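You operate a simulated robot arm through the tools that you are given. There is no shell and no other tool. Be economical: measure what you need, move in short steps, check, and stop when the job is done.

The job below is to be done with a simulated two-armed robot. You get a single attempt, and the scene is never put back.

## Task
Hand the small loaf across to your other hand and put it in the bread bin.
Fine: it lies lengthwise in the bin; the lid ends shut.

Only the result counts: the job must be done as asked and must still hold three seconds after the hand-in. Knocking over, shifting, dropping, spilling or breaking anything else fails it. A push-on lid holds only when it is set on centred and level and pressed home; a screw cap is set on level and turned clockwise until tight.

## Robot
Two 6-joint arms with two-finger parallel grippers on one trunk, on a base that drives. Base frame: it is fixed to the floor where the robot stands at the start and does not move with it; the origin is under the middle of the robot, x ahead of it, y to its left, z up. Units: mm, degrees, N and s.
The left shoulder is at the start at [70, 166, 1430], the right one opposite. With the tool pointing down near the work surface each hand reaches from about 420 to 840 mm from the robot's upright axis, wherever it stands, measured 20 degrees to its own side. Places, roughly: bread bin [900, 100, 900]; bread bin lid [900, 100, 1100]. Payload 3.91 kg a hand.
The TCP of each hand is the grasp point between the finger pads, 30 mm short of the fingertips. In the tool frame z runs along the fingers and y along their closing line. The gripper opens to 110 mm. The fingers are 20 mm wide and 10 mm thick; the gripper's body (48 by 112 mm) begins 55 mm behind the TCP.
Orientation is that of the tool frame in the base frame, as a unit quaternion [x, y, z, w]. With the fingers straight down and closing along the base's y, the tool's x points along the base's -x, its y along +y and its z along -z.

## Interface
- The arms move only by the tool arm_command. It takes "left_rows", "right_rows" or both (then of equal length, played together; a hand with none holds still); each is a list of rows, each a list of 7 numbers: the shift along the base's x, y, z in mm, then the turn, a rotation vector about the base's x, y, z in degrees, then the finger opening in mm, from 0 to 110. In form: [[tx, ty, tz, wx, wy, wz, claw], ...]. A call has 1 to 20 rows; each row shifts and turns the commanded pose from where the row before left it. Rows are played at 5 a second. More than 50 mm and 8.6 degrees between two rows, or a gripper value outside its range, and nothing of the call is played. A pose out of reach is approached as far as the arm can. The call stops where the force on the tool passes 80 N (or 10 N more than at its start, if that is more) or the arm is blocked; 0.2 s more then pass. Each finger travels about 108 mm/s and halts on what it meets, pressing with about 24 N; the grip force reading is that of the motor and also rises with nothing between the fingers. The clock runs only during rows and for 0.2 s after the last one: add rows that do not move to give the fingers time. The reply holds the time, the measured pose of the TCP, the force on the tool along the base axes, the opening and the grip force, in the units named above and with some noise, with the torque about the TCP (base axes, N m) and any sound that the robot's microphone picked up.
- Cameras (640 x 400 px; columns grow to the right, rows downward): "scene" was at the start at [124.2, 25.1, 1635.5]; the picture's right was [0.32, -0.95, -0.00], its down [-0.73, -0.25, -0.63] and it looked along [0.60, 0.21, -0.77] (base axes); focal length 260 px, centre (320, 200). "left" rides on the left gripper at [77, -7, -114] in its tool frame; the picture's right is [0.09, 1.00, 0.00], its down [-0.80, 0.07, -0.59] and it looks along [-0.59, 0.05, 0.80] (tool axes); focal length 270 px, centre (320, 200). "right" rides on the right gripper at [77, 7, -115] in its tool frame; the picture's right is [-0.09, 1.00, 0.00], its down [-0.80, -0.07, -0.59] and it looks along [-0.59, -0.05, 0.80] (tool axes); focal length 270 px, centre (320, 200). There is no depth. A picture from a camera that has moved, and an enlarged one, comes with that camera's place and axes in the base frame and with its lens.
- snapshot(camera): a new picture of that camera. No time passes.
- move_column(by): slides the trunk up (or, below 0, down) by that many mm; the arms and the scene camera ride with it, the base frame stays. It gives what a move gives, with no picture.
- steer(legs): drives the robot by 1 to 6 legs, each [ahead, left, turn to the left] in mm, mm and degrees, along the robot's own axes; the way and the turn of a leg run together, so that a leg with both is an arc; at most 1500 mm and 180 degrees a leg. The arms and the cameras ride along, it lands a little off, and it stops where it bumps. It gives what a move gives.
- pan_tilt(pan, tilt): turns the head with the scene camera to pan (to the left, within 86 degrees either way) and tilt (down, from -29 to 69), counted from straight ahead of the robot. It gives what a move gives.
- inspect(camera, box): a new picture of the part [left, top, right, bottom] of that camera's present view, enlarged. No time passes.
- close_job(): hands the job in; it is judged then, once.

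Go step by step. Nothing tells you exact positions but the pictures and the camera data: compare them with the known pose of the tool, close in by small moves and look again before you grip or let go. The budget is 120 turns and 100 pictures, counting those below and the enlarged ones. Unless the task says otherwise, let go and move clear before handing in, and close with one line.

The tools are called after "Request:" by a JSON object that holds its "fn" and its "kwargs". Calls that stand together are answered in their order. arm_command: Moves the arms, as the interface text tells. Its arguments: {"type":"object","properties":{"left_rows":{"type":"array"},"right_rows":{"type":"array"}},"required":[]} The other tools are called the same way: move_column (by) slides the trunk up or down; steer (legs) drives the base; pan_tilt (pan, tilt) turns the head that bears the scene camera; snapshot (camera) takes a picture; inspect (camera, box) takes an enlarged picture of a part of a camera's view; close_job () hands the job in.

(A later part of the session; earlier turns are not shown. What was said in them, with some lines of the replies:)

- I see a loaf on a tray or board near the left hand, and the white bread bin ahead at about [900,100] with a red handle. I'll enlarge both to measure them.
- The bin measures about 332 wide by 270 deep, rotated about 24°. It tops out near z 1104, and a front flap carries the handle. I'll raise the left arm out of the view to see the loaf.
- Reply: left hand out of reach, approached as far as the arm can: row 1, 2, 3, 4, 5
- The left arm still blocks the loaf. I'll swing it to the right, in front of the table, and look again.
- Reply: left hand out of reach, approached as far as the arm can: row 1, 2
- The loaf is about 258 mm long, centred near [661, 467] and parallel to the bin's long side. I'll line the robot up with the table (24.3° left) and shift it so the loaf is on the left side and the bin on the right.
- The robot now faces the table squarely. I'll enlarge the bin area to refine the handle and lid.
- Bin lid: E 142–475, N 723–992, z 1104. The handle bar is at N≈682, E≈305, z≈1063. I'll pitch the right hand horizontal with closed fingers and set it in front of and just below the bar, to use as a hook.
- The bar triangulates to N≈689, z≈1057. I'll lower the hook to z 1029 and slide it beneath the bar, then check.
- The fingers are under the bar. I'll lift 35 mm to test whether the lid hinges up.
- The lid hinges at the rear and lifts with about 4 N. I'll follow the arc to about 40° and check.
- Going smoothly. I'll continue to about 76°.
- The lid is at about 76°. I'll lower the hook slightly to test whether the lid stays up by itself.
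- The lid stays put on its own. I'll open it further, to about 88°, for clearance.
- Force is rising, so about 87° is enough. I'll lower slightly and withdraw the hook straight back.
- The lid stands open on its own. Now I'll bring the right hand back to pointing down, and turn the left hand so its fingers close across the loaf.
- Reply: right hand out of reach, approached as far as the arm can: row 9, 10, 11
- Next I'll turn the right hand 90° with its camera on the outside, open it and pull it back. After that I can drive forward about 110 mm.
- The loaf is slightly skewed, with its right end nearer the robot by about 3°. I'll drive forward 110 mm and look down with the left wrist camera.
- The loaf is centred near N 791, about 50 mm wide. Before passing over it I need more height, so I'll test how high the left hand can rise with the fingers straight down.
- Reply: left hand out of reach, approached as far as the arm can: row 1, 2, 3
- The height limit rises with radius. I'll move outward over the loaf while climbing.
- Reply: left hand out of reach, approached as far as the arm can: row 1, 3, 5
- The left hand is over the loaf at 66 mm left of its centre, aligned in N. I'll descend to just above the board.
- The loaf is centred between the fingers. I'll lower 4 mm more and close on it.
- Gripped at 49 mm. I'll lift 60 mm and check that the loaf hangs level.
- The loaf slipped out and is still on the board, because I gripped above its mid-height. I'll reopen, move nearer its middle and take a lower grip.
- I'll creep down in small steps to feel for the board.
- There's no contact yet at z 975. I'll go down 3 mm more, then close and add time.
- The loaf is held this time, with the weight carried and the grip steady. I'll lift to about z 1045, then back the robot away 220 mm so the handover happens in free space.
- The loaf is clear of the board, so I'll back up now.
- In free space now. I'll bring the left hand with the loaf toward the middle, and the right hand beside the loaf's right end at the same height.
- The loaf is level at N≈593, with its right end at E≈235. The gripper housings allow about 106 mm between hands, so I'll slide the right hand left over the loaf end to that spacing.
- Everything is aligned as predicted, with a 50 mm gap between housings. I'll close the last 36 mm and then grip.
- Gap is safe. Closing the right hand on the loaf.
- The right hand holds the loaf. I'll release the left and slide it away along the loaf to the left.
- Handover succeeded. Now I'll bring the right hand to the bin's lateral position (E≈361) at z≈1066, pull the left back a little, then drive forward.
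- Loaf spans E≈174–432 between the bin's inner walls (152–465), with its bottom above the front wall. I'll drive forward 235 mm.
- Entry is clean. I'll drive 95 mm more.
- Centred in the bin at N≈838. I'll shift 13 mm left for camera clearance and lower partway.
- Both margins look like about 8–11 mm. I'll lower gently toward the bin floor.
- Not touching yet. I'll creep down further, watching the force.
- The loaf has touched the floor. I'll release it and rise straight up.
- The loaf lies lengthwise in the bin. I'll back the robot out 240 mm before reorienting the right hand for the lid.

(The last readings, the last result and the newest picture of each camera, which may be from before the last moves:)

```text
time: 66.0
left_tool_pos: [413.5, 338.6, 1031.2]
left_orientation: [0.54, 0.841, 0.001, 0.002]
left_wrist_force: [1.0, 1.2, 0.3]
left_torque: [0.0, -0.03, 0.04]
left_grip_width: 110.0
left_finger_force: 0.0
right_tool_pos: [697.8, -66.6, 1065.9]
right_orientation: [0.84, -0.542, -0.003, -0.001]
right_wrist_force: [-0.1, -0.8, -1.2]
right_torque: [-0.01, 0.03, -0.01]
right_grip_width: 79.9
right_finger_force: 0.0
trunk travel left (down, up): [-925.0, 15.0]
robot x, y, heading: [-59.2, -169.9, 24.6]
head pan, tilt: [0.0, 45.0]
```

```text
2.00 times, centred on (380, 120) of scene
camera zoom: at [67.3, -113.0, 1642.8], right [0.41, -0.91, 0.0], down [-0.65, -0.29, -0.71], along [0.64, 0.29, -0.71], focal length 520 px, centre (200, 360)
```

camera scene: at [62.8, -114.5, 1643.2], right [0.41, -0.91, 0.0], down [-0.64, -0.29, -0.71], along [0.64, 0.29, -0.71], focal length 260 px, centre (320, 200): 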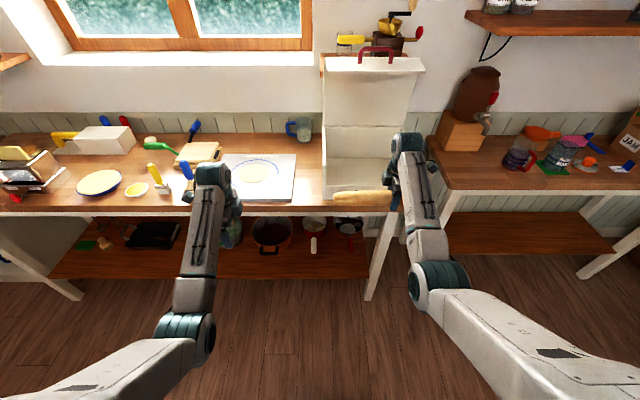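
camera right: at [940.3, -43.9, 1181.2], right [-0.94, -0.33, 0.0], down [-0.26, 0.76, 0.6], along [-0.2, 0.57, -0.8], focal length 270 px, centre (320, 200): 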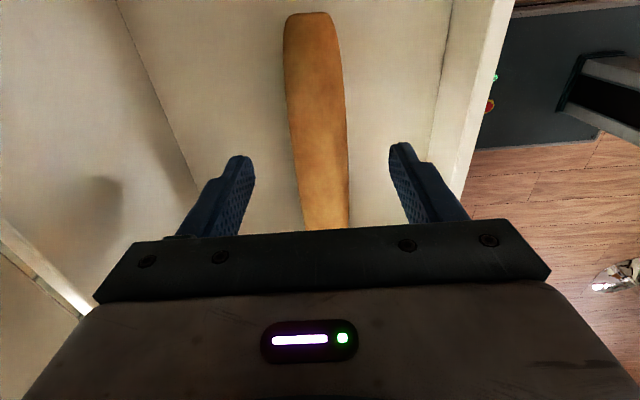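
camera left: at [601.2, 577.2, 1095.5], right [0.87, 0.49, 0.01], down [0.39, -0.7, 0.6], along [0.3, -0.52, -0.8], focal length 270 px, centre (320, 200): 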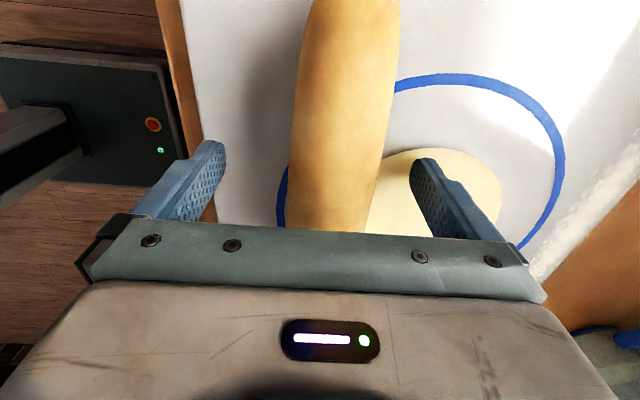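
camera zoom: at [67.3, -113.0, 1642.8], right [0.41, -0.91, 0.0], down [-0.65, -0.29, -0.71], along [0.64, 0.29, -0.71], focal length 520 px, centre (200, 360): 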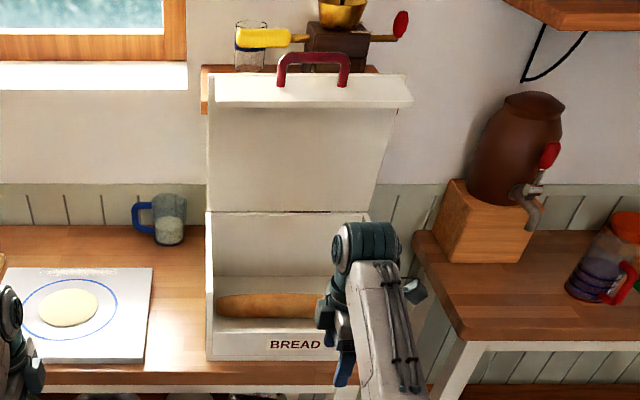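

Loaf is in place and the handle bar is at E≈307, N≈936, z≈1401. I'll pitch the right hand to horizontal, which puts the fingers above and below as a loose cage, while raising it to bar height.

Request:
{"fn": "arm_command", "kwargs": {"right_rows": [[0.7, 4.5, 8, 3.366, -7.456, 0, 60], [0.7, 4.5, 10, 3.366, -7.456, 0, 50], [0.7, 4.5, 14, 3.366, -7.456, 0, 40], [0.7, 4.5, 18, 3.366, -7.456, 0, 34], [0.7, 4.5, 25, 3.366, -7.456, 0, 34], [0.7, 4.5, 35, 3.366, -7.456, 0, 34], [0.7, 4.5, 45, 3.366, -7.456, 0, 34], [0.7, 4.5, 45, 3.366, -7.456, 0, 34], [0.7, 4.5, 45, 3.366, -7.456, 0, 34], [0.7, 4.5, 45, 3.366, -7.456, 0, 34], [0.7, 4.5, 45, 3.366, -7.456, 0, 34], [0, 0, 0, 0, 0, 0, 34]]}}

Request:
{"fn": "snapshot", "kwargs": {"camera": "scene"}}

Request:
{"fn": "snapshot", "kwargs": {"camera": "right"}}

```text
time: 68.5
left_tool_pos: [411.4, 337.7, 1033.6]
left_orientation: [0.54, 0.841, 0.002, 0.003]
left_wrist_force: [-0.4, -0.3, 0.9]
left_torque: [-0.03, 0.0, 0.01]
left_grip_width: 110.2
left_finger_force: 0.1
right_tool_pos: [700.7, -20.9, 1402.3]
right_orientation: [-0.594, 0.381, -0.384, 0.596]
right_wrist_force: [0.5, -0.2, -0.5]
right_torque: [-0.01, 0.03, 0.0]
right_grip_width: 34.0
right_finger_force: 0.2
trunk travel left (down, up): [-925.0, 15.0]
robot x, y, heading: [-55.2, -170.3, 24.3]
head pan, tilt: [0.0, 45.0]
```

```text
32 pictures are left
camera scene: at [63.9, -114.7, 1643.2], right [0.41, -0.91, 0.0], down [-0.64, -0.29, -0.71], along [0.64, 0.29, -0.71], focal length 260 px, centre (320, 200)
```

scene: 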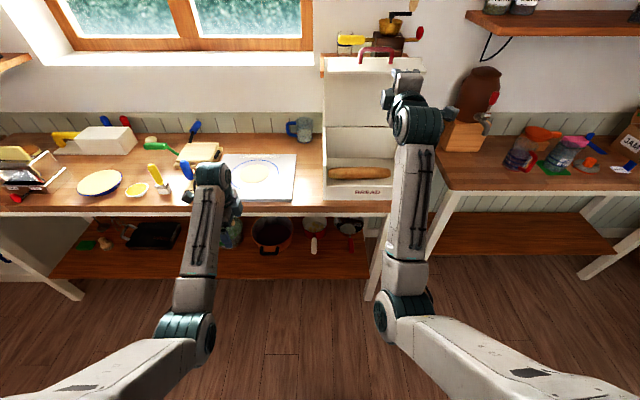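

```text
31 pictures are left
camera right: at [629.6, -137.5, 1395.0], right [-0.03, 0.08, -1.0], down [-0.87, 0.48, 0.07], along [0.48, 0.87, 0.05], focal length 270 px, centre (320, 200)
```

right: 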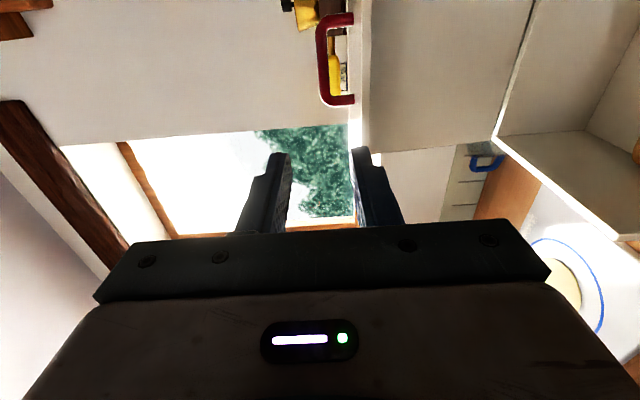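

The bar lines up with the gap between the fingers. I'll drive forward 120 mm.

Request:
{"fn": "steer", "kwargs": {"legs": [[120, 0, 0]]}}

Request:
{"fn": "arm_command", "kwargs": {"right_rows": [[22, 10, 0, 0, 0, 0, 34], [22, 10, 0, 0, 0, 0, 34], [22, 10, 0, 0, 0, 0, 34], [0, 0, 0, 0, 0, 0, 34]]}}

Request:
{"fn": "snapshot", "kwargs": {"camera": "right"}}

Request:
{"fn": "inspect", "kwargs": {"camera": "scene", "box": [310, 20, 450, 140]}}

```text
time: 69.8
left_tool_pos: [517.9, 386.8, 1035.9]
left_orientation: [0.539, 0.842, 0.003, 0.003]
left_wrist_force: [-0.3, -0.4, 0.6]
left_torque: [-0.03, -0.01, 0.01]
left_grip_width: 110.0
left_finger_force: 0.0
right_tool_pos: [806.2, 28.9, 1404.7]
right_orientation: [-0.594, 0.38, -0.383, 0.597]
right_wrist_force: [0.1, -0.8, 0.2]
right_torque: [0.0, 0.02, -0.02]
right_grip_width: 33.8
right_finger_force: 0.1
trunk travel left (down, up): [-925.0, 15.0]
robot x, y, heading: [51.8, -124.1, 24.3]
head pan, tilt: [0.0, 45.0]
```

```text
time: 70.8
left_tool_pos: [519.9, 386.5, 1033.1]
left_orientation: [0.539, 0.842, 0.002, 0.002]
left_wrist_force: [0.7, 0.2, 0.5]
left_torque: [-0.01, 0.03, 0.0]
left_grip_width: 110.0
left_finger_force: 0.1
right_tool_pos: [875.2, 60.3, 1402.5]
right_orientation: [-0.594, 0.381, -0.383, 0.596]
right_wrist_force: [-0.3, -0.6, -0.3]
right_torque: [-0.01, -0.02, 0.02]
right_grip_width: 33.8
right_finger_force: 0.0
trunk travel left (down, up): [-925.0, 15.0]
robot x, y, heading: [54.0, -118.6, 24.4]
head pan, tilt: [0.0, 45.0]
```

```text
30 pictures are left
camera right: at [804.2, -57.7, 1395.4], right [-0.03, 0.08, -1.0], down [-0.87, 0.48, 0.07], along [0.48, 0.87, 0.05], focal length 270 px, centre (320, 200)
```

right: 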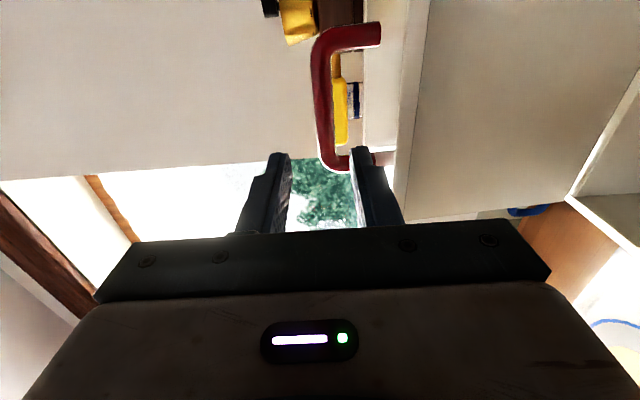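

```text
3.33 times, centred on (380, 80) of scene
camera zoom: at [171.7, -65.3, 1643.2], right [0.41, -0.91, 0.0], down [-0.64, -0.29, -0.71], along [0.64, 0.29, -0.71], focal length 867 px, centre (120, 600)
```

zoom: 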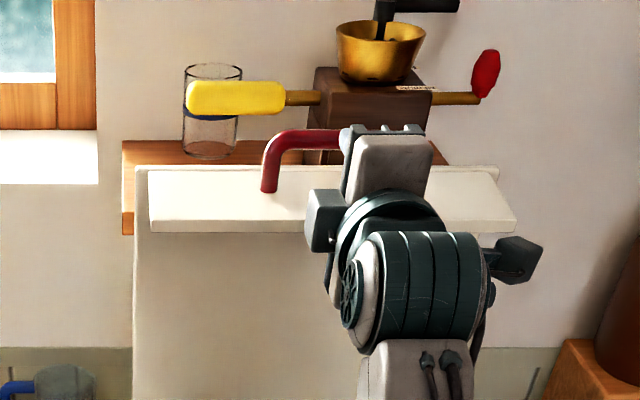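

Aligned. I'll advance 96 mm so the bar sits between the fingers.

Request:
{"fn": "arm_command", "kwargs": {"right_rows": [[21.9, 9.9, 0, 0, 0, 0, 34], [21.9, 9.9, 0, 0, 0, 0, 34], [21.9, 9.9, -1, 0, 0, 0, 34], [21.9, 9.9, -1, 0, 0, 0, 34], [0, 0, 0, 0, 0, 0, 34]]}}

Request:
{"fn": "snapshot", "kwargs": {"camera": "right"}}

Request:
{"fn": "inspect", "kwargs": {"camera": "scene", "box": [310, 20, 450, 140]}}

```text
time: 72.0
left_tool_pos: [519.1, 386.8, 1034.6]
left_orientation: [0.539, 0.842, 0.002, 0.002]
left_wrist_force: [0.0, -0.3, -0.8]
left_torque: [-0.02, 0.02, 0.01]
left_grip_width: 110.1
left_finger_force: 0.1
right_tool_pos: [962.5, 98.8, 1400.1]
right_orientation: [-0.595, 0.38, -0.384, 0.596]
right_wrist_force: [0.6, 0.0, -0.1]
right_torque: [0.02, -0.03, -0.02]
right_grip_width: 33.9
right_finger_force: 0.0
trunk travel left (down, up): [-925.0, 15.0]
robot x, y, heading: [51.0, -122.3, 24.4]
head pan, tilt: [0.0, 45.0]
```

```text
28 pictures are left
camera right: at [891.3, -18.3, 1393.1], right [-0.03, 0.08, -1.0], down [-0.87, 0.48, 0.07], along [0.48, 0.87, 0.05], focal length 270 px, centre (320, 200)
```

right: 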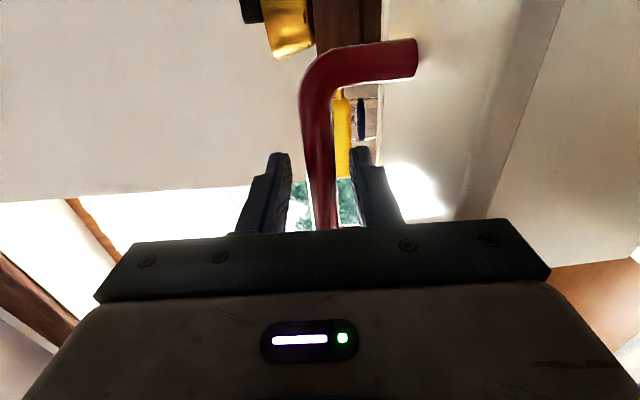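

```text
3.33 times, centred on (380, 80) of scene
camera zoom: at [172.2, -65.3, 1643.2], right [0.41, -0.91, 0.0], down [-0.64, -0.29, -0.71], along [0.64, 0.29, -0.71], focal length 867 px, centre (120, 600)
```

zoom: 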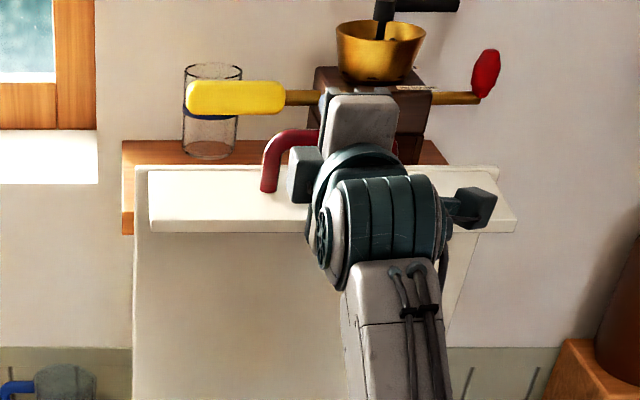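

The bar is between the fingers. I'll pinch it for two-way control and start lowering the lid along the arc.

Request:
{"fn": "arm_command", "kwargs": {"right_rows": [[0, 0, 0, 0, 0, 0, 20], [0, 0, 0, 0, 0, 0, 5], [0, 0, 0, 0, 0, 0, 5], [0, 0, 0, 0, 0, 0, 5]]}}

```text
time: 73.0
left_tool_pos: [519.7, 387.6, 1032.1]
left_orientation: [0.54, 0.842, 0.002, 0.003]
left_wrist_force: [-0.1, 0.9, -0.4]
left_torque: [0.0, -0.01, 0.02]
left_grip_width: 110.0
left_finger_force: 0.1
right_tool_pos: [963.9, 99.3, 1398.8]
right_orientation: [0.595, -0.381, 0.384, -0.595]
right_wrist_force: [-1.7, -0.5, -4.2]
right_torque: [0.02, 0.21, -0.05]
right_grip_width: 15.6
right_finger_force: 44.3
trunk travel left (down, up): [-925.0, 15.0]
robot x, y, heading: [51.5, -122.6, 24.5]
head pan, tilt: [0.0, 45.0]
```

Request:
{"fn": "arm_command", "kwargs": {"right_rows": [[-8.2, -3.7, -2, 0, 0, 0, 5], [-8.2, -3.7, -2, 0, 0, 0, 5], [-16.4, -7.4, -5, 0, 0, 0, 5], [-22.8, -10.3, -9.5, 0, 0, 0, 5], [-21.9, -9.9, -11.5, 0, 0, 0, 5], [0, 0, 0, 0, 0, 0, 5]]}}

Request:
{"fn": "snapshot", "kwargs": {"camera": "right"}}

Request:
{"fn": "snapshot", "kwargs": {"camera": "scene"}}

```text
time: 74.4
left_tool_pos: [519.8, 387.3, 1032.8]
left_orientation: [0.539, 0.842, 0.002, 0.002]
left_wrist_force: [-0.2, -0.2, 0.5]
left_torque: [0.02, -0.01, 0.01]
left_grip_width: 110.0
left_finger_force: 0.0
right_tool_pos: [885.7, 64.4, 1368.9]
right_orientation: [-0.595, 0.381, -0.383, 0.595]
right_wrist_force: [-0.1, 0.5, -3.3]
right_torque: [0.02, 0.07, 0.31]
right_grip_width: 15.6
right_finger_force: 45.2
trunk travel left (down, up): [-925.0, 15.0]
robot x, y, heading: [46.3, -122.0, 24.3]
head pan, tilt: [0.0, 45.0]
```

```text
26 pictures are left
camera right: at [814.5, -53.1, 1361.4], right [-0.03, 0.08, -1.0], down [-0.87, 0.48, 0.07], along [0.48, 0.87, 0.05], focal length 270 px, centre (320, 200)
```

right: 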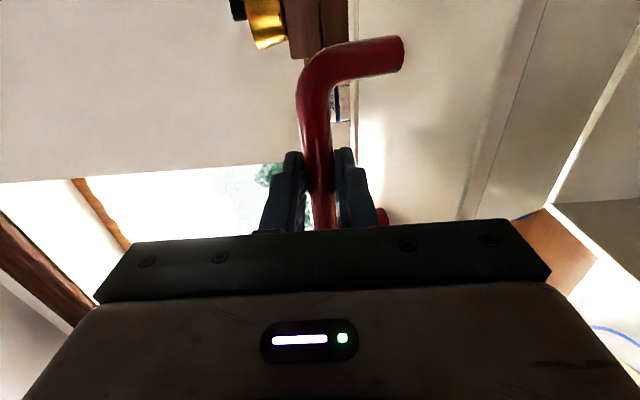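

```text
25 pictures are left
camera scene: at [172.5, -65.0, 1643.1], right [0.41, -0.91, 0.0], down [-0.64, -0.29, -0.71], along [0.64, 0.29, -0.71], focal length 260 px, centre (320, 200)
```

scene: 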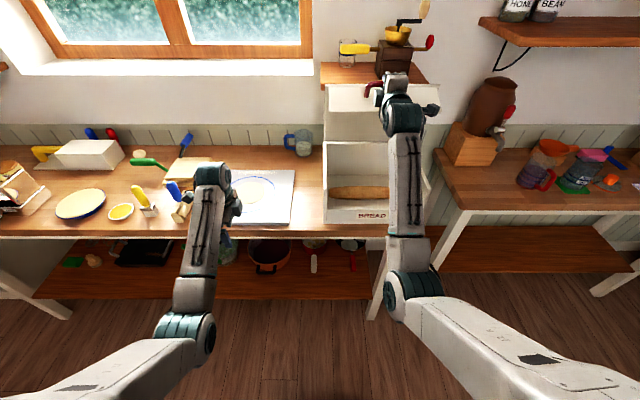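

The lid follows the hand well. Continuing down to about 30°.

Request:
{"fn": "arm_command", "kwargs": {"right_rows": [[-20.5, -9.3, -14, 0, 0, 0, 5], [-20.5, -9.3, -15, 0, 0, 0, 5], [-17.8, -8, -17.5, 0, 0, 0, 5], [-17.8, -8, -19, 0, 0, 0, 5], [-14.6, -6.6, -20.5, 0, 0, 0, 5], [-14.6, -6.6, -22, 0, 0, 0, 5], [-10.9, -4.9, -23.5, 0, 0, 0, 5], [-10.9, -4.9, -24.5, 0, 0, 0, 5], [0, 0, 0, 0, 0, 0, 5]]}}

Request:
{"fn": "snapshot", "kwargs": {"camera": "right"}}

Request:
{"fn": "inspect", "kwargs": {"camera": "scene", "box": [300, 90, 460, 240]}}

```text
time: 76.4
left_tool_pos: [519.6, 386.4, 1032.8]
left_orientation: [0.539, 0.842, 0.002, 0.002]
left_wrist_force: [0.2, 0.0, -0.2]
left_torque: [0.0, 0.01, 0.02]
left_grip_width: 110.0
left_finger_force: 0.1
right_tool_pos: [755.1, 5.5, 1213.7]
right_orientation: [-0.594, 0.38, -0.384, 0.595]
right_wrist_force: [-2.8, -2.8, -0.4]
right_torque: [0.03, 0.01, -0.35]
right_grip_width: 15.8
right_finger_force: 45.0
trunk travel left (down, up): [-925.0, 15.0]
robot x, y, heading: [51.1, -118.5, 24.5]
head pan, tilt: [0.0, 45.0]
```

```text
24 pictures are left
camera right: at [684.4, -111.9, 1205.8], right [-0.03, 0.08, -1.0], down [-0.87, 0.48, 0.07], along [0.48, 0.87, 0.05], focal length 270 px, centre (320, 200)
```

right: 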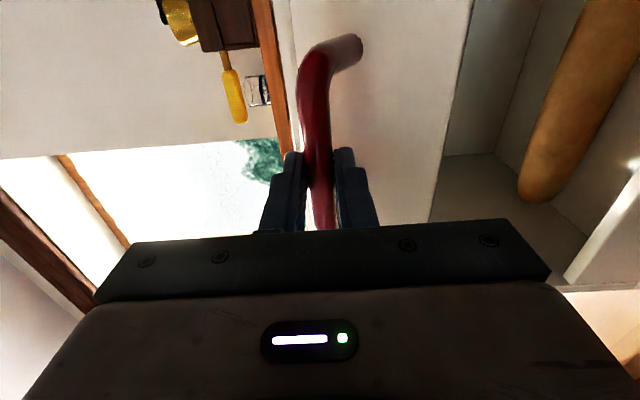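

```text
2.67 times, centred on (380, 165) of scene
camera zoom: at [170.7, -66.6, 1643.3], right [0.41, -0.91, 0.0], down [-0.64, -0.29, -0.71], along [0.64, 0.29, -0.71], focal length 693 px, centre (160, 293)
```

zoom: 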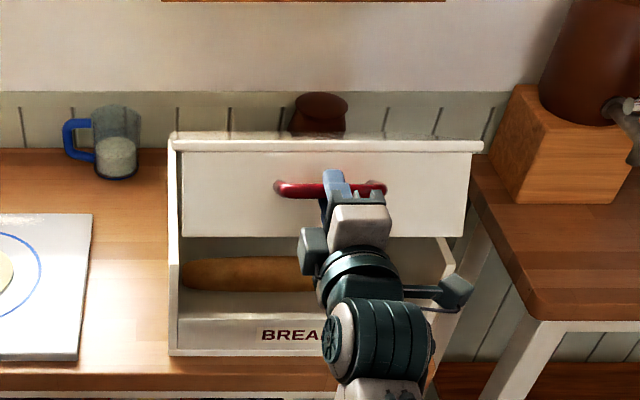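

Continuing nearly to closed.

Request:
{"fn": "arm_command", "kwargs": {"right_rows": [[-7, -3.2, -25.5, 0, 0, 0, 5], [-7, -3.2, -25.5, 0, 0, 0, 5], [-3, -1.4, -26.5, 0, 0, 0, 5], [-3, -1.4, -26.5, 0, 0, 0, 5], [0.9, 0.4, -22, 0, 0, 0, 5], [0.9, 0.4, -12, 0, 0, 0, 5], [0, 0, 0, 0, 0, 0, 5]]}}

Request:
{"fn": "inspect", "kwargs": {"camera": "scene", "box": [300, 90, 460, 240]}}

```text
time: 78.0
left_tool_pos: [518.1, 386.3, 1033.8]
left_orientation: [0.54, 0.842, 0.003, 0.002]
left_wrist_force: [0.3, -0.1, 0.9]
left_torque: [0.0, 0.01, 0.0]
left_grip_width: 110.2
left_finger_force: 0.1
right_tool_pos: [738.5, -1.5, 1076.5]
right_orientation: [-0.595, 0.381, -0.383, 0.595]
right_wrist_force: [-6.4, -3.9, -1.1]
right_torque: [0.18, -0.16, -0.05]
right_grip_width: 15.6
right_finger_force: 44.9
trunk travel left (down, up): [-925.0, 15.0]
robot x, y, heading: [53.7, -120.6, 24.5]
head pan, tilt: [0.0, 45.0]
```

```text
2.67 times, centred on (380, 165) of scene
camera zoom: at [170.5, -66.6, 1643.3], right [0.41, -0.91, 0.0], down [-0.64, -0.29, -0.71], along [0.64, 0.29, -0.71], focal length 693 px, centre (160, 293)
```

zoom: 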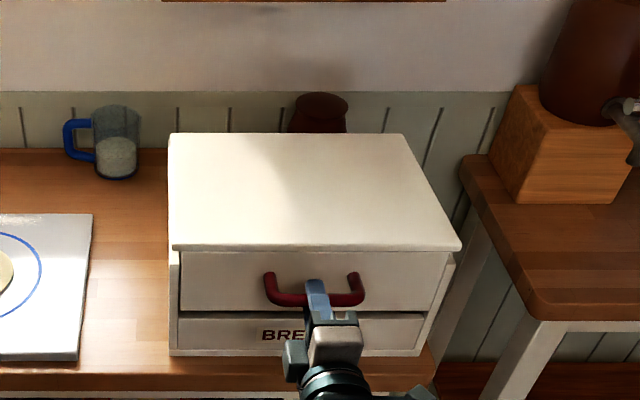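

A few degrees remain. I'll press down gently.

Request:
{"fn": "arm_command", "kwargs": {"right_rows": [[0, 0, -5, 0, 0, 0, 5], [0, 0, -5, 0, 0, 0, 5], [0, 0, -4, 0, 0, 0, 5], [0, 0, -4, 0, 0, 0, 5], [0, 0, 0, 0, 0, 0, 5]]}}

Request:
{"fn": "inspect", "kwargs": {"camera": "scene", "box": [310, 120, 450, 240]}}

```text
time: 79.2
left_tool_pos: [521.1, 386.4, 1033.6]
left_orientation: [0.539, 0.842, 0.002, 0.003]
left_wrist_force: [0.2, -0.1, -0.8]
left_torque: [-0.01, -0.01, -0.02]
left_grip_width: 110.1
left_finger_force: 0.2
right_tool_pos: [740.3, -0.3, 1057.3]
right_orientation: [0.595, -0.381, 0.383, -0.595]
right_wrist_force: [2.9, -0.3, 0.0]
right_torque: [0.15, -0.18, 0.01]
right_grip_width: 15.4
right_finger_force: 45.4
trunk travel left (down, up): [-925.0, 15.0]
robot x, y, heading: [52.9, -122.0, 24.6]
head pan, tilt: [0.0, 45.0]
```

```text
3.33 times, centred on (380, 180) of scene
camera zoom: at [172.5, -65.4, 1643.2], right [0.41, -0.91, 0.0], down [-0.64, -0.29, -0.71], along [0.64, 0.29, -0.71], focal length 867 px, centre (120, 267)
```

zoom: 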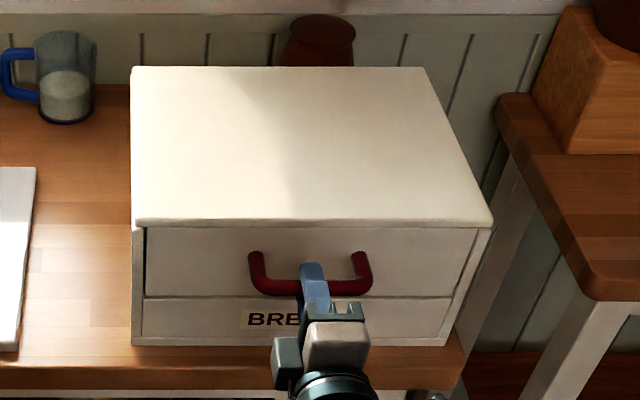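

Almost home. I'll press a little more until there's resistance.

Request:
{"fn": "arm_command", "kwargs": {"right_rows": [[0, 0, -2, 0, 0, 0, 5], [0, 0, -2, 0, 0, 0, 5], [0, 0, -2, 0, 0, 0, 5], [0, 0, 0, 0, 0, 0, 5]]}}

Request:
{"fn": "inspect", "kwargs": {"camera": "scene", "box": [310, 120, 450, 240]}}

```text
time: 80.2
left_tool_pos: [519.3, 386.8, 1032.8]
left_orientation: [0.539, 0.842, 0.002, 0.003]
left_wrist_force: [-0.3, 0.6, -0.5]
left_torque: [-0.01, 0.04, 0.01]
left_grip_width: 110.0
left_finger_force: 0.1
right_tool_pos: [740.6, -1.2, 1055.5]
right_orientation: [-0.592, 0.381, -0.384, 0.597]
right_wrist_force: [13.1, 3.7, 18.0]
right_torque: [0.24, -0.18, 0.03]
right_grip_width: 15.6
right_finger_force: 45.2
trunk travel left (down, up): [-925.0, 15.0]
robot x, y, heading: [49.3, -121.6, 24.4]
head pan, tilt: [0.0, 45.0]
```

```text
3.33 times, centred on (380, 180) of scene
camera zoom: at [171.9, -65.0, 1643.4], right [0.41, -0.91, 0.0], down [-0.64, -0.29, -0.71], along [0.64, 0.29, -0.71], focal length 867 px, centre (120, 267)
```

zoom: 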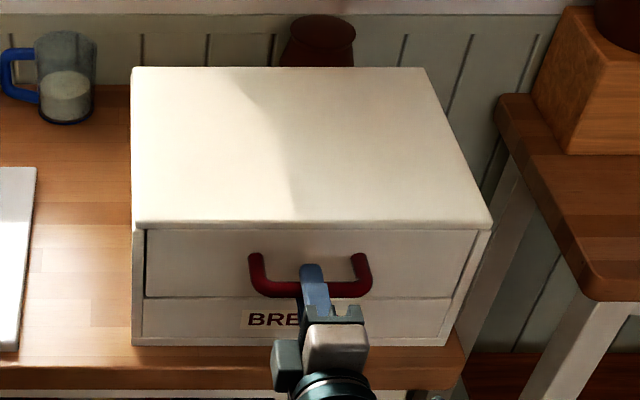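

The lid is fully shut and resists with 18 N. I'll relieve the pressure, open and back off.

Request:
{"fn": "arm_command", "kwargs": {"right_rows": [[0, 0, 2.5, 0, 0, 0, 5], [0, 0, 0, 0, 0, 0, 25], [0, 0, 0, 0, 0, 0, 36], [0, 0, 0, 0, 0, 0, 36], [-10, -4.5, 0, 0, 0, 0, 36], [-20, -9, 0, 0, 0, 0, 36], [-30, -13.5, 0, 0, 0, 0, 36], [-30, -13.5, 0, 0, 0, 0, 36], [0, 0, 0, 0, 0, 0, 36]]}}

Request:
{"fn": "steer", "kwargs": {"legs": [[-150, 0, 0]]}}

Request:
{"fn": "snapshot", "kwargs": {"camera": "scene"}}

Request:
{"fn": "inspect", "kwargs": {"camera": "scene", "box": [310, 100, 450, 220]}}

```text
time: 82.2
left_tool_pos: [519.3, 388.0, 1032.8]
left_orientation: [0.54, 0.842, 0.002, 0.002]
left_wrist_force: [0.6, 0.0, 0.4]
left_torque: [0.01, -0.02, 0.02]
left_grip_width: 109.8
left_finger_force: 0.0
right_tool_pos: [649.7, -44.5, 1054.0]
right_orientation: [-0.594, 0.382, -0.383, 0.595]
right_wrist_force: [-0.1, 0.8, 0.7]
right_torque: [0.01, 0.01, -0.01]
right_grip_width: 35.8
right_finger_force: 0.1
trunk travel left (down, up): [-925.0, 15.0]
robot x, y, heading: [47.1, -117.6, 24.4]
head pan, tilt: [0.0, 45.0]
```

```text
time: 83.6
left_tool_pos: [384.1, 326.3, 1030.9]
left_orientation: [0.539, 0.842, 0.001, 0.002]
left_wrist_force: [0.2, 0.4, -0.6]
left_torque: [-0.01, 0.03, -0.02]
left_grip_width: 109.7
left_finger_force: 0.1
right_tool_pos: [515.6, -104.2, 1053.6]
right_orientation: [0.596, -0.382, 0.383, -0.594]
right_wrist_force: [0.2, -0.4, 0.5]
right_torque: [0.0, -0.02, 0.0]
right_grip_width: 36.0
right_finger_force: 0.1
trunk travel left (down, up): [-925.0, 15.0]
robot x, y, heading: [-87.4, -182.6, 24.5]
head pan, tilt: [0.0, 45.0]
```

```text
19 pictures are left
camera scene: at [38.5, -125.9, 1642.8], right [0.41, -0.91, 0.0], down [-0.65, -0.29, -0.71], along [0.64, 0.29, -0.71], focal length 260 px, centre (320, 200)
```

scene: 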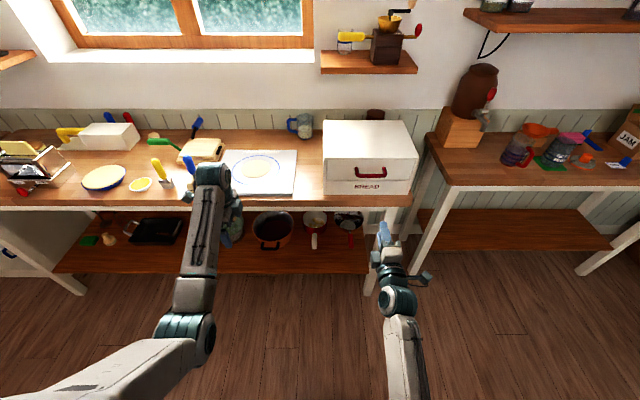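

```text
3.33 times, centred on (380, 160) of scene
camera zoom: at [38.5, -125.9, 1642.8], right [0.41, -0.91, 0.0], down [-0.65, -0.29, -0.71], along [0.64, 0.29, -0.71], focal length 867 px, centre (120, 333)
```

zoom: 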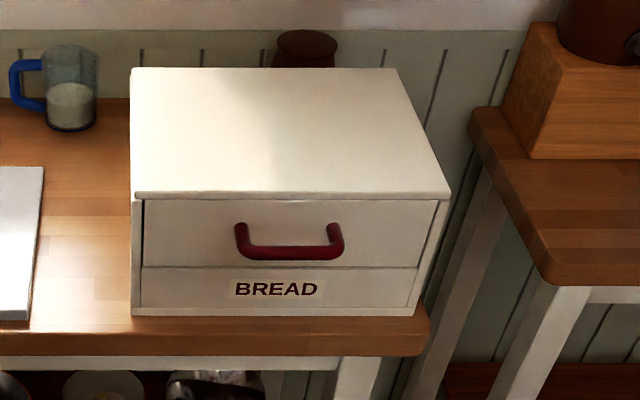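

The lid is shut, the loaf is inside lengthwise, both hands are clear and nothing else has moved. I'm handing the job in.

Request:
{"fn": "close_job", "kwargs": {}}

```text
The job is handed in.
```

The left hand passed the loaf to the right, which laid it lengthwise in the bread bin. The lid is shut, and the job is handed in.
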